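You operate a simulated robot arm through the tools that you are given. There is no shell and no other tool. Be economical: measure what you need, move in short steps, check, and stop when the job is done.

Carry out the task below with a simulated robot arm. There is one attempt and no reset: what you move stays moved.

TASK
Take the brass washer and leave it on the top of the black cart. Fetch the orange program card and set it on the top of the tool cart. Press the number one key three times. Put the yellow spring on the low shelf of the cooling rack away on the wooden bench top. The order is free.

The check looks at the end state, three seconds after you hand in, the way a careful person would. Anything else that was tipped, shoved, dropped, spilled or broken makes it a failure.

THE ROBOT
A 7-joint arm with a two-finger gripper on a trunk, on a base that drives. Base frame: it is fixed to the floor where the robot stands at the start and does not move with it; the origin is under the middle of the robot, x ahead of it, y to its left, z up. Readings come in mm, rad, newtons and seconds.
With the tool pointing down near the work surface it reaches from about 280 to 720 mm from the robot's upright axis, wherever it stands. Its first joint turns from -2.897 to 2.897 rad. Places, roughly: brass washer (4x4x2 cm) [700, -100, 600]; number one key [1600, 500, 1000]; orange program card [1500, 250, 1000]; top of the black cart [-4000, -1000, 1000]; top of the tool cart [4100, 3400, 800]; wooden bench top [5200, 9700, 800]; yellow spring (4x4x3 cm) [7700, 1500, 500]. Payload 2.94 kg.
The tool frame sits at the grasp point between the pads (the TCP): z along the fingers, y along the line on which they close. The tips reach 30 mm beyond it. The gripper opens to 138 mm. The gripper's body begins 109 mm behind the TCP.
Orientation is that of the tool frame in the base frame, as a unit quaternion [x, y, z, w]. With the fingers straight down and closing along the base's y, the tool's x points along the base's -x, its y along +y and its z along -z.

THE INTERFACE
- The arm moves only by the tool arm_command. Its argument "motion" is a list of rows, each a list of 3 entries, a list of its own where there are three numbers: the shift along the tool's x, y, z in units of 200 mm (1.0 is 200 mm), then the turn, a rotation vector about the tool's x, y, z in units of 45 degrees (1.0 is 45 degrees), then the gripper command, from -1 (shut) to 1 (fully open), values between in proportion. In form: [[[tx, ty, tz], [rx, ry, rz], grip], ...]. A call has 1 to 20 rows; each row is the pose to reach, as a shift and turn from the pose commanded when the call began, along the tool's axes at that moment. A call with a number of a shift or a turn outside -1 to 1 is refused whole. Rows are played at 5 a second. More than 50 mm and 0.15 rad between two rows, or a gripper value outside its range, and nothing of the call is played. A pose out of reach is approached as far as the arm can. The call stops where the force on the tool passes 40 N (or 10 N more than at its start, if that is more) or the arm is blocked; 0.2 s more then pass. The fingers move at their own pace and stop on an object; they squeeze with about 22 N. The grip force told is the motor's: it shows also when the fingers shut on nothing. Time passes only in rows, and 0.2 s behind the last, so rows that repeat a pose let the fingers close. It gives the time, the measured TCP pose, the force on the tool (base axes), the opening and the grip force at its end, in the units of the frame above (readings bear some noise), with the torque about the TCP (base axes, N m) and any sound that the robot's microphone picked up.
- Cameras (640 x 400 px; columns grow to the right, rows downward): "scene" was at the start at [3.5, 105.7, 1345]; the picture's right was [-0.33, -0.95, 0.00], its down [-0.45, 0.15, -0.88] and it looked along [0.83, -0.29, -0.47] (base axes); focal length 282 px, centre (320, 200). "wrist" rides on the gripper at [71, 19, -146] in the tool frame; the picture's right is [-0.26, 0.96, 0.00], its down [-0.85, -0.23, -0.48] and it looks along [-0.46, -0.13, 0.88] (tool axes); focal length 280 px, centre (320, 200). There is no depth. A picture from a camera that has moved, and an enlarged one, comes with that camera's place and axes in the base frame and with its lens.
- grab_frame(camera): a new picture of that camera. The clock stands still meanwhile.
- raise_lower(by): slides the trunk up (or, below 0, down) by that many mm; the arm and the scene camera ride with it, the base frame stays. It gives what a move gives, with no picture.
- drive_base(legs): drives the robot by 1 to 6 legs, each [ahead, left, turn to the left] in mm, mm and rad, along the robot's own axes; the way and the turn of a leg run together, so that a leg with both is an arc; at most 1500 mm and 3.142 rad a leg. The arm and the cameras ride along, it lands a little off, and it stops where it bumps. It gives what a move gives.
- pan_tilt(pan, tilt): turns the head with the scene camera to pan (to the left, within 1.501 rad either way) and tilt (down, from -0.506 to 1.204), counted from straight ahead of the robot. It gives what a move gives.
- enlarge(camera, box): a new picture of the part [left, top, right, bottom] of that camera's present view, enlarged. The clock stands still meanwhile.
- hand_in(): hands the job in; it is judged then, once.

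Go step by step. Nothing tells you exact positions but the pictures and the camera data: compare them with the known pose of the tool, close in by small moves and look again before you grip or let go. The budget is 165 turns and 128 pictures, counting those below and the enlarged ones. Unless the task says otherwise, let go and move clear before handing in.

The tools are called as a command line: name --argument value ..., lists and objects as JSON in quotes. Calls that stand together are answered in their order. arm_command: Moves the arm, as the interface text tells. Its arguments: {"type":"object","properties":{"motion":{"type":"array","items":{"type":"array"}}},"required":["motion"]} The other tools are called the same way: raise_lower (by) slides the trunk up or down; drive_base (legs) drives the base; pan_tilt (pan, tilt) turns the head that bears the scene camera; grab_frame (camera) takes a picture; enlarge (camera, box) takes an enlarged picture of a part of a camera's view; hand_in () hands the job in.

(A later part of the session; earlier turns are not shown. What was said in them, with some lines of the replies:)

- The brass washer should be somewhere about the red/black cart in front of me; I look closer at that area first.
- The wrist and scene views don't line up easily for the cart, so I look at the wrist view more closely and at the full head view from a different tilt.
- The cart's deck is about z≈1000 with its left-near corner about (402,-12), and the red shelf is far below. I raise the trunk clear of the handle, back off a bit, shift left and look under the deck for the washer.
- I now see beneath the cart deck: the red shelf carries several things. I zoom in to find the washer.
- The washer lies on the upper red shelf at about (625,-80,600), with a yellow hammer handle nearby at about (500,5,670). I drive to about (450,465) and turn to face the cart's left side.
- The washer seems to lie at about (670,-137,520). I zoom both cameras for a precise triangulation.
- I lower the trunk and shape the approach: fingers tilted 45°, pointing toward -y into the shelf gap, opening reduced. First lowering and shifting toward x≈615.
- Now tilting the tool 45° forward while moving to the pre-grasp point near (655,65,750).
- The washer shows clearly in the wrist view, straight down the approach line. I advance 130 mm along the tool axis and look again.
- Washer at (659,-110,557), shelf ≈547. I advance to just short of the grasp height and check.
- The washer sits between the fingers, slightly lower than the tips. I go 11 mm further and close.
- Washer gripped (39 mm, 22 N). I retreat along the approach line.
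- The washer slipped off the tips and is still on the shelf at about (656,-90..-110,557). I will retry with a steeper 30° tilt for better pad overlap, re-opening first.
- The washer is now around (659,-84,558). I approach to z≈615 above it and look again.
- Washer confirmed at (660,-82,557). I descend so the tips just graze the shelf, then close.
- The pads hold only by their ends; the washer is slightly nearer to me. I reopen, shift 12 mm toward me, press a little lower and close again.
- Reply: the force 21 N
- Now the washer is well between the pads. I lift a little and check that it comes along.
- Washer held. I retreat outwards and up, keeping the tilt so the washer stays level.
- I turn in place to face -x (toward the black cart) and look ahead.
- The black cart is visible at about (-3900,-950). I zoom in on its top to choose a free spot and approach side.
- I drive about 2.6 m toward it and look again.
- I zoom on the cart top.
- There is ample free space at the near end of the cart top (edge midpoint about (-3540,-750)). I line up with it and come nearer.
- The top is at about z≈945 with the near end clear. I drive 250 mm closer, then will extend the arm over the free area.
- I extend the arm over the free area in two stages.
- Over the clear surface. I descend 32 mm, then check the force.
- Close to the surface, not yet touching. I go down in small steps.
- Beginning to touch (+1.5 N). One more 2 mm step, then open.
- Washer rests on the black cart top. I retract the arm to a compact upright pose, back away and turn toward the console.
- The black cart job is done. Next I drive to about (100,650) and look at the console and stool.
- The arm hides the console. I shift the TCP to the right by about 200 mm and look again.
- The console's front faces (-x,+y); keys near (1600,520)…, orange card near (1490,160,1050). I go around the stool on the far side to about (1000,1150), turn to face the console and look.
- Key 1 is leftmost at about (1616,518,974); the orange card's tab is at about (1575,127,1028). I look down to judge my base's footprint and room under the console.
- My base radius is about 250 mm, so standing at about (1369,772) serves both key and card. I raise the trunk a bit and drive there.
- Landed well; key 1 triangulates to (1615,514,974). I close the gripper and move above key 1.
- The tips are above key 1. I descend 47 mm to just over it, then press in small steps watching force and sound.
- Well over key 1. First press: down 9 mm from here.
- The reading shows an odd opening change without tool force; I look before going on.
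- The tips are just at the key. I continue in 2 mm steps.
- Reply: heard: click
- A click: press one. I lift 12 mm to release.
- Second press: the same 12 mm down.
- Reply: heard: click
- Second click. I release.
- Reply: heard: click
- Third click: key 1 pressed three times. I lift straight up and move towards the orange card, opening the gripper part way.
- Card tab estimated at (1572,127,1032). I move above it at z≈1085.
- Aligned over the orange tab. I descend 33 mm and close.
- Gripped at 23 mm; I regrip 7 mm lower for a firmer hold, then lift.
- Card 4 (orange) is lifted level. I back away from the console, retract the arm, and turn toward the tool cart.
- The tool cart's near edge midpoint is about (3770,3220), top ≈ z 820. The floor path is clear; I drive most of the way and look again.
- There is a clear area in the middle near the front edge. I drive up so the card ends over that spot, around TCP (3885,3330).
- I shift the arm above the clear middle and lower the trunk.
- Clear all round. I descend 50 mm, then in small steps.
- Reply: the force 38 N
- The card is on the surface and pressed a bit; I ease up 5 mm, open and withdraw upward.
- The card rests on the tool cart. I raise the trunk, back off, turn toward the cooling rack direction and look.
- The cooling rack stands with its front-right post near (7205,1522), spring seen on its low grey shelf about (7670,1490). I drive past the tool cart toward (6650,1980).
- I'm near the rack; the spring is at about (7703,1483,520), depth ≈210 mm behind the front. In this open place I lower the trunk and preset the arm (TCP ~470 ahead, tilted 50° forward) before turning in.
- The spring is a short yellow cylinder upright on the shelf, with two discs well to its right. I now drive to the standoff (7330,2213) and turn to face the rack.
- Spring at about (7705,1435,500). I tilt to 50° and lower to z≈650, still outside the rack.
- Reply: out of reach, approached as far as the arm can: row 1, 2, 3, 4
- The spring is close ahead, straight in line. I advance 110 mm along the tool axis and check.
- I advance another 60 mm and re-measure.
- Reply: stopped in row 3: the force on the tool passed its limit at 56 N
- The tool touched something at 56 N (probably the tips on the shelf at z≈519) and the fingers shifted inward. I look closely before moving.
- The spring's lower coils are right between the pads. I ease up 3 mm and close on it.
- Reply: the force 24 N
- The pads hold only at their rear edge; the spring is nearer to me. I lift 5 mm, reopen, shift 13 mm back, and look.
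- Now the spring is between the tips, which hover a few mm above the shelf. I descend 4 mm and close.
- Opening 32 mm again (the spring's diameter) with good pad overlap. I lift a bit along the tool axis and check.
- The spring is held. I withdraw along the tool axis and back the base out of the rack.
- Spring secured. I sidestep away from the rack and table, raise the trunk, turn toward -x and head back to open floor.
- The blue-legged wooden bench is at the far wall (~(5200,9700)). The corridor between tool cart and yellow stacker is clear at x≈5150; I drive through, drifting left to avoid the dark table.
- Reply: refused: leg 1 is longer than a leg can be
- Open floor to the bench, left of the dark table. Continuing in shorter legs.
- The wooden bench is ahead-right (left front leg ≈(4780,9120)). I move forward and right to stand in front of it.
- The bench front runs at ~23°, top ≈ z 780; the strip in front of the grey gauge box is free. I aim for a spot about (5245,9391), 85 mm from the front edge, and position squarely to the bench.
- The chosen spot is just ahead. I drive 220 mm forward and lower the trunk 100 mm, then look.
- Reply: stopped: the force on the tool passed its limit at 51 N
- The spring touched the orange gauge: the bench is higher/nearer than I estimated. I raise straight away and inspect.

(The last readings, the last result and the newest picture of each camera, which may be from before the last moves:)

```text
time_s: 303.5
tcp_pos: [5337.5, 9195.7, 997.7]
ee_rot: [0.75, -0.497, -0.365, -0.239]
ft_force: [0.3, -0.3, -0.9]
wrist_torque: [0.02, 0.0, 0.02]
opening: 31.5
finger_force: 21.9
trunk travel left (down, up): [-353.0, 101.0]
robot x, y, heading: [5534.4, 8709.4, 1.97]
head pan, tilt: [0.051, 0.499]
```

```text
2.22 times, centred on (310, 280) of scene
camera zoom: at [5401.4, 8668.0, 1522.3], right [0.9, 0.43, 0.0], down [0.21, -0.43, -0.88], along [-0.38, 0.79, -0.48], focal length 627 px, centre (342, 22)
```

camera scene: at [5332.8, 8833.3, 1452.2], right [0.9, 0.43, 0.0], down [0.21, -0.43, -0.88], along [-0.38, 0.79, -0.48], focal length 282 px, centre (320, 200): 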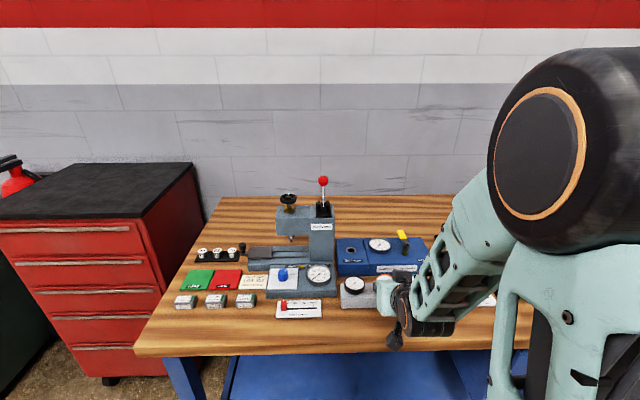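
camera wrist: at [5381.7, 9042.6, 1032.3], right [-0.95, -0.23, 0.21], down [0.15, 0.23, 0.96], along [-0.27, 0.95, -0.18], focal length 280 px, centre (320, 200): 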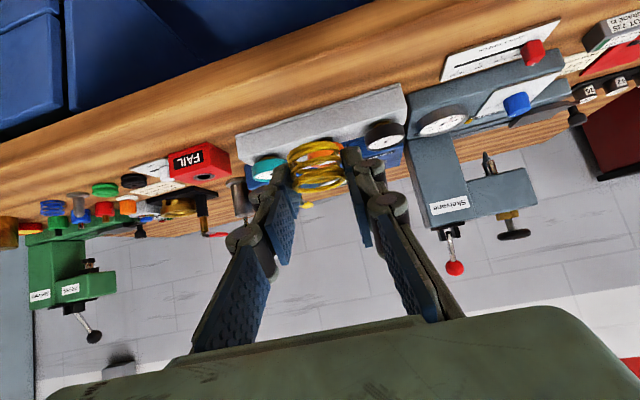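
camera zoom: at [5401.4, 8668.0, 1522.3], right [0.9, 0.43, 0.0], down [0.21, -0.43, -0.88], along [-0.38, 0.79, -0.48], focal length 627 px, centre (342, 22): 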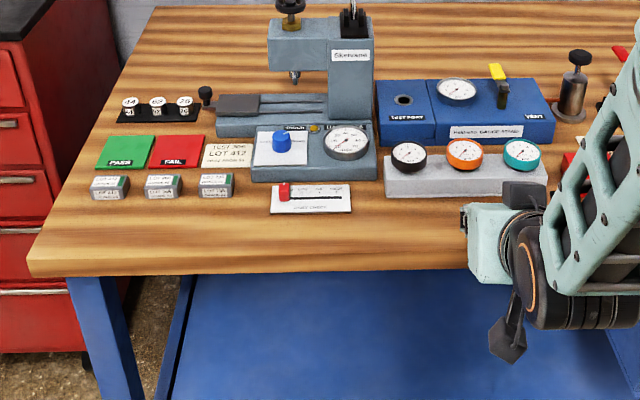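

Nothing on the bench looks displaced. Proper triangulation gives the bench top at z≈833 and the box's front-left corner at (5152,9339); I target the spring to (5195,9285), in front of it. I shift over that at safe height.

drive_base --legs '[[0, 96, 0], [118, 0, 0]]'

grab_frame --camera "wrist"

grab_frame --camera "scene"

```text
time_s: 305.8
tcp_pos: [5201.2, 9268.7, 997.4]
ee_rot: [0.75, -0.497, -0.365, -0.24]
ft_force: [-0.4, 0.7, -0.6]
wrist_torque: [0.01, 0.0, -0.01]
opening: 31.7
finger_force: 21.6
trunk travel left (down, up): [-353.0, 101.0]
robot x, y, heading: [5403.0, 8786.4, 1.966]
head pan, tilt: [0.051, 0.499]
```

```text
28 pictures are left
camera wrist: at [5247.0, 9114.4, 1032.1], right [-0.95, -0.23, 0.21], down [0.16, 0.23, 0.96], along [-0.27, 0.95, -0.18], focal length 280 px, centre (320, 200)
```

wrist: 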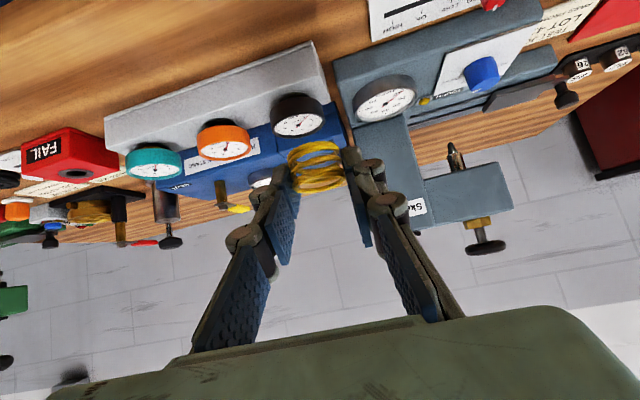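

```text
27 pictures are left
camera scene: at [5265.6, 8740.0, 1522.3], right [0.9, 0.43, 0.0], down [0.21, -0.43, -0.88], along [-0.38, 0.79, -0.48], focal length 282 px, centre (320, 200)
```

scene: 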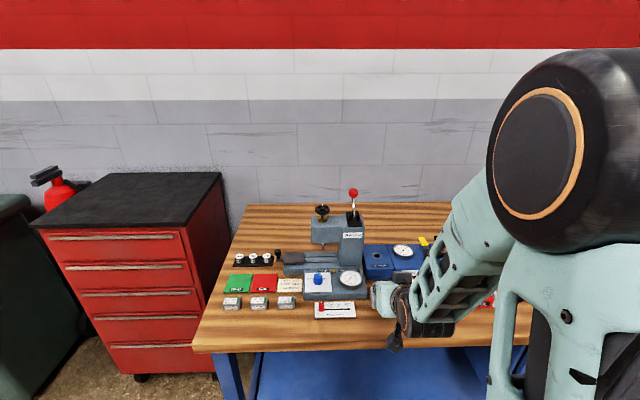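

The drop spot below is clear wood, ~60 mm from the box and ~50 mm from the edge (bench z≈840). I lower the trunk 90 mm.

raise_lower --by -90

grab_frame --camera "wrist"

enlarge --camera "scene" --box '[300, 200, 460, 360]'

```text
time_s: 307.1
tcp_pos: [5203.5, 9267.1, 908.9]
ee_rot: [0.751, -0.497, -0.365, -0.239]
ft_force: [0.7, 0.3, -1.1]
wrist_torque: [0.01, 0.04, -0.03]
opening: 31.8
finger_force: 22.1
trunk travel left (down, up): [-263.0, 191.0]
robot x, y, heading: [5400.4, 8781.6, 1.964]
head pan, tilt: [0.051, 0.499]
```

```text
26 pictures are left
camera wrist: at [5247.1, 9114.1, 942.3], right [-0.95, -0.23, 0.21], down [0.16, 0.23, 0.96], along [-0.27, 0.95, -0.18], focal length 280 px, centre (320, 200)
```

wrist: 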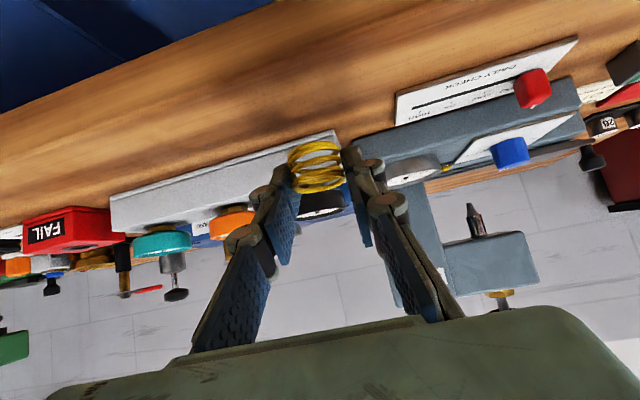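

```text
2.50 times, centred on (380, 280) of scene
camera zoom: at [5265.8, 8739.6, 1432.3], right [0.9, 0.43, 0.0], down [0.21, -0.43, -0.88], along [-0.38, 0.79, -0.48], focal length 705 px, centre (170, 0)
```

zoom: 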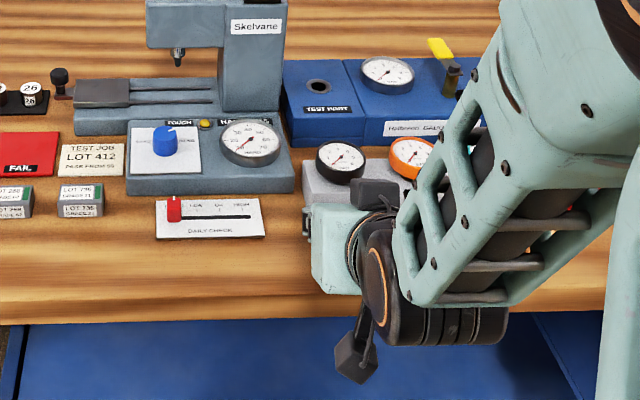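

Everything is consistent (top z≈841). I lower 28 mm more by trunk, then small arm steps.

raise_lower --by -28

grab_frame --camera "wrist"

```text
time_s: 307.8
tcp_pos: [5202.2, 9267.3, 879.3]
ee_rot: [0.75, -0.497, -0.364, -0.24]
ft_force: [0.7, 1.0, -1.1]
wrist_torque: [0.01, -0.01, 0.01]
opening: 31.7
finger_force: 21.5
trunk travel left (down, up): [-235.0, 219.0]
robot x, y, heading: [5404.9, 8781.9, 1.962]
head pan, tilt: [0.051, 0.499]
```

```text
24 pictures are left
camera wrist: at [5247.1, 9114.1, 914.2], right [-0.95, -0.23, 0.21], down [0.16, 0.23, 0.96], along [-0.27, 0.95, -0.18], focal length 280 px, centre (320, 200)
```

wrist: 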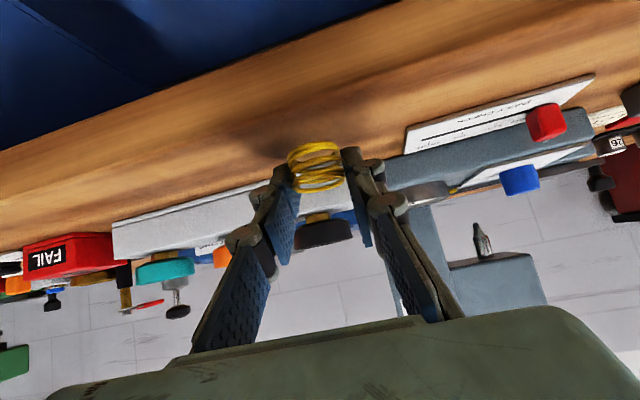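

The spring's shadow nears. Down in 3–4 mm steps.

raise_lower --by -5

raise_lower --by -3

enlarge --camera "wrist" --box '[220, 80, 420, 220]'

```text
time_s: 308.4
tcp_pos: [5202.0, 9267.0, 875.2]
ee_rot: [0.75, -0.496, -0.366, -0.239]
ft_force: [0.1, 0.1, -0.9]
wrist_torque: [-0.01, 0.01, 0.0]
opening: 32.0
finger_force: 22.3
trunk travel left (down, up): [-230.0, 224.0]
robot x, y, heading: [5399.1, 8782.6, 1.966]
head pan, tilt: [0.051, 0.499]
```

```text
time_s: 308.9
tcp_pos: [5201.5, 9267.9, 872.4]
ee_rot: [0.75, -0.497, -0.364, -0.239]
ft_force: [0.1, 0.0, 0.0]
wrist_torque: [-0.03, 0.03, -0.01]
opening: 31.8
finger_force: 22.3
trunk travel left (down, up): [-227.0, 227.0]
robot x, y, heading: [5399.7, 8782.6, 1.963]
head pan, tilt: [0.051, 0.499]
```

```text
2.86 times, centred on (320, 150) of wrist
camera zoom: at [5247.1, 9114.1, 906.2], right [-0.95, -0.23, 0.21], down [0.16, 0.23, 0.96], along [-0.27, 0.95, -0.18], focal length 801 px, centre (320, 343)
```

zoom: 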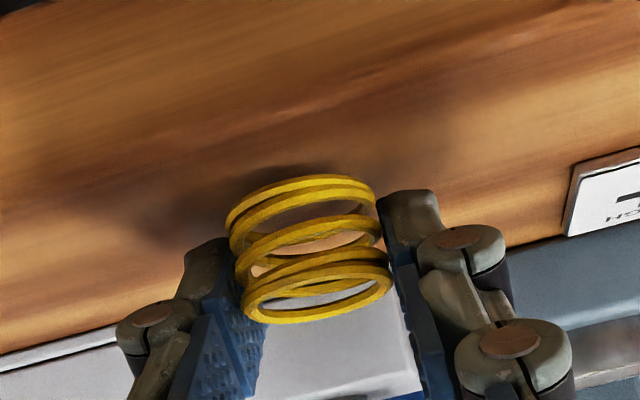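

raise_lower --by -3

raise_lower --by -2

enlarge --camera "wrist" --box '[220, 80, 420, 220]'

```text
time_s: 309.4
tcp_pos: [5202.1, 9266.2, 869.6]
ee_rot: [0.75, -0.497, -0.364, -0.24]
ft_force: [0.5, 1.1, 0.1]
wrist_torque: [0.0, -0.04, 0.03]
opening: 31.6
finger_force: 22.1
trunk travel left (down, up): [-224.0, 230.0]
robot x, y, heading: [5403.8, 8781.8, 1.962]
head pan, tilt: [0.051, 0.499]
```

```text
time_s: 309.9
tcp_pos: [5201.8, 9267.1, 867.3]
ee_rot: [0.749, -0.497, -0.365, -0.241]
ft_force: [0.1, -0.5, 5.4]
wrist_torque: [0.11, -0.09, -0.04]
opening: 31.7
finger_force: 22.1
trunk travel left (down, up): [-222.0, 232.0]
robot x, y, heading: [5403.8, 8784.7, 1.965]
head pan, tilt: [0.051, 0.499]
```

```text
2.86 times, centred on (320, 150) of wrist
camera zoom: at [5247.1, 9114.1, 902.0], right [-0.95, -0.23, 0.21], down [0.16, 0.23, 0.96], along [-0.27, 0.95, -0.18], focal length 801 px, centre (320, 343)
```

zoom: 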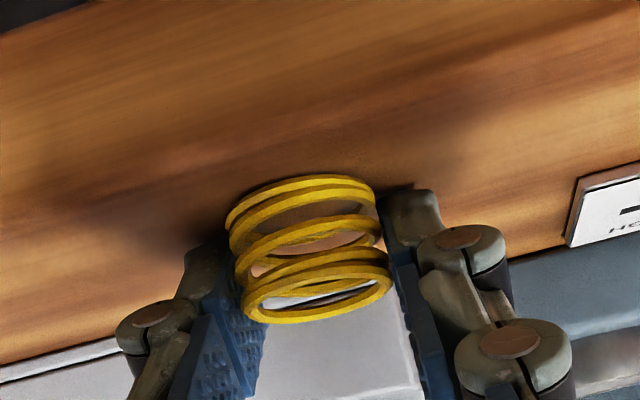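

Contact (5 N). I open slightly and withdraw along the tool axis.

arm_command --motion '[[[0, 0, 0], [0, 0, 0], -0.45], [[0, 0, 0], [0, 0, 0], -0.3], [[0, 0, 0], [0, 0, 0], -0.2], [[0, 0, -0.05], [0, 0, 0], -0.2], [[0, 0, -0.2], [0, 0, 0], -0.2], [[0, 0, -0.4], [0, 0, 0], -0.2], [[0, 0, -0.5], [0, 0, 0], -0.2]]'

grab_frame --camera "wrist"

```text
time_s: 311.5
tcp_pos: [5221.0, 9230.8, 936.5]
ee_rot: [0.755, -0.501, -0.353, -0.232]
ft_force: [0.3, -0.9, 0.0]
wrist_torque: [0.0, 0.04, 0.0]
opening: 55.3
finger_force: 0.1
out of reach, approached as far as the arm can: row 5, 6, 7
trunk travel left (down, up): [-222.0, 232.0]
robot x, y, heading: [5402.2, 8783.6, 1.964]
head pan, tilt: [0.051, 0.499]
```

```text
21 pictures are left
camera wrist: at [5265.2, 9079.4, 975.9], right [-0.95, -0.22, 0.2], down [0.14, 0.26, 0.96], along [-0.26, 0.94, -0.21], focal length 280 px, centre (320, 200)
```

wrist: 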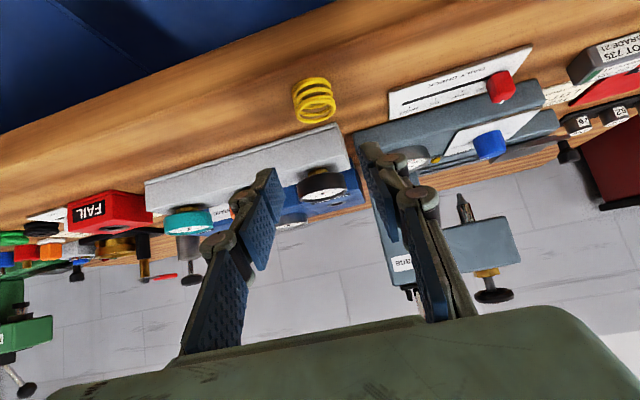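

The spring stands on the bench top. I raise, back away and do a last check of the bench items, especially the gauge I touched.

raise_lower --by 80

drive_base --legs '[[-400, 0, 0]]'

grab_frame --camera "wrist"

enlarge --camera "scene" --box '[220, 170, 480, 330]'

```text
time_s: 312.7
tcp_pos: [5219.3, 9231.4, 1019.3]
ee_rot: [0.754, -0.5, -0.356, -0.234]
ft_force: [0.6, -0.5, -0.9]
wrist_torque: [-0.03, -0.03, -0.01]
opening: 55.1
finger_force: 0.1
trunk travel left (down, up): [-302.0, 152.0]
robot x, y, heading: [5403.7, 8785.0, 1.962]
head pan, tilt: [0.051, 0.499]
```

```text
time_s: 315.2
tcp_pos: [5374.7, 8866.1, 1023.2]
ee_rot: [0.75, -0.503, -0.357, -0.238]
ft_force: [0.2, 0.6, -0.6]
wrist_torque: [0.03, 0.02, 0.03]
opening: 55.0
finger_force: 0.1
trunk travel left (down, up): [-302.0, 152.0]
robot x, y, heading: [5553.8, 8415.7, 1.955]
head pan, tilt: [0.051, 0.499]
```

```text
20 pictures are left
camera wrist: at [5417.1, 8712.9, 1059.6], right [-0.95, -0.21, 0.21], down [0.15, 0.24, 0.96], along [-0.26, 0.95, -0.2], focal length 280 px, centre (320, 200)
```

wrist: 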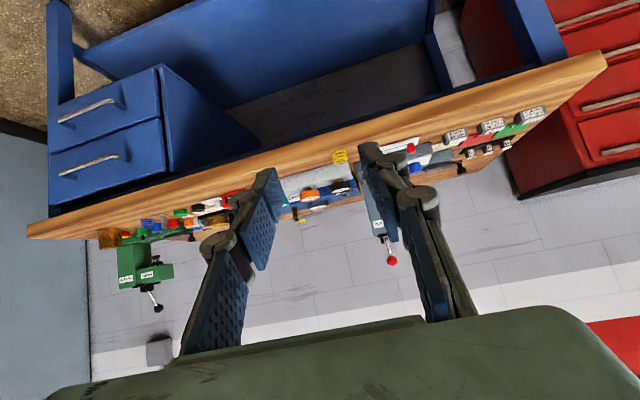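

```text
2.46 times, centred on (350, 250) of scene
camera zoom: at [5433.5, 8378.9, 1473.5], right [0.97, 0.22, 0.0], down [0.1, -0.45, -0.89], along [-0.2, 0.87, -0.46], focal length 695 px, centre (246, 77)
```

zoom: 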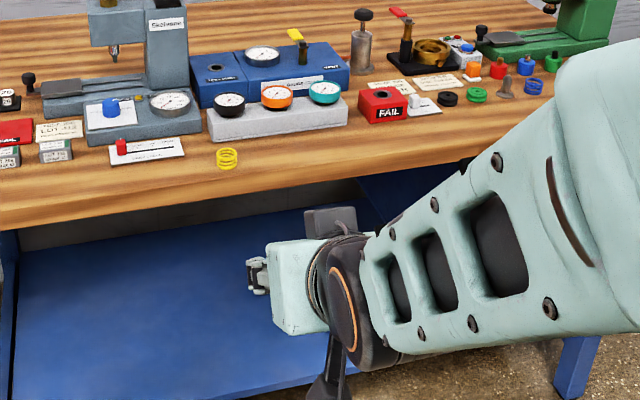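

The spring stands on the wooden bench with the gauge box and the other items as before. The washer and card are delivered, key 1 was pressed three times, and the gripper is clear, so I hand in.

hand_in

```text
The job is handed in.
```

I finished all four tasks and handed the job in; I don't have the check's result.

- **Brass washer:** it lies on the top of the black cart. It slipped out of the gripper once and stayed on its shelf before I got it on the second try.
- **Orange program card (program 4):** it is on the top of the tool cart.
- **Number one key:** I pressed it three times and heard a click each time.
- **Yellow spring:** it stands upright on the wooden bench top.

There were two contacts along the way. While picking up the spring, the tool pressed on something at about 56 N, most likely the fingertips on the rack shelf. While first lowering the spring at the bench, it pressed the orange gauge there at about 51 N. In the pictures afterwards, the gauge and the other things on the bench looked where they had been, and the spring looked undamaged. I took no later picture of the shelf itself for damage.
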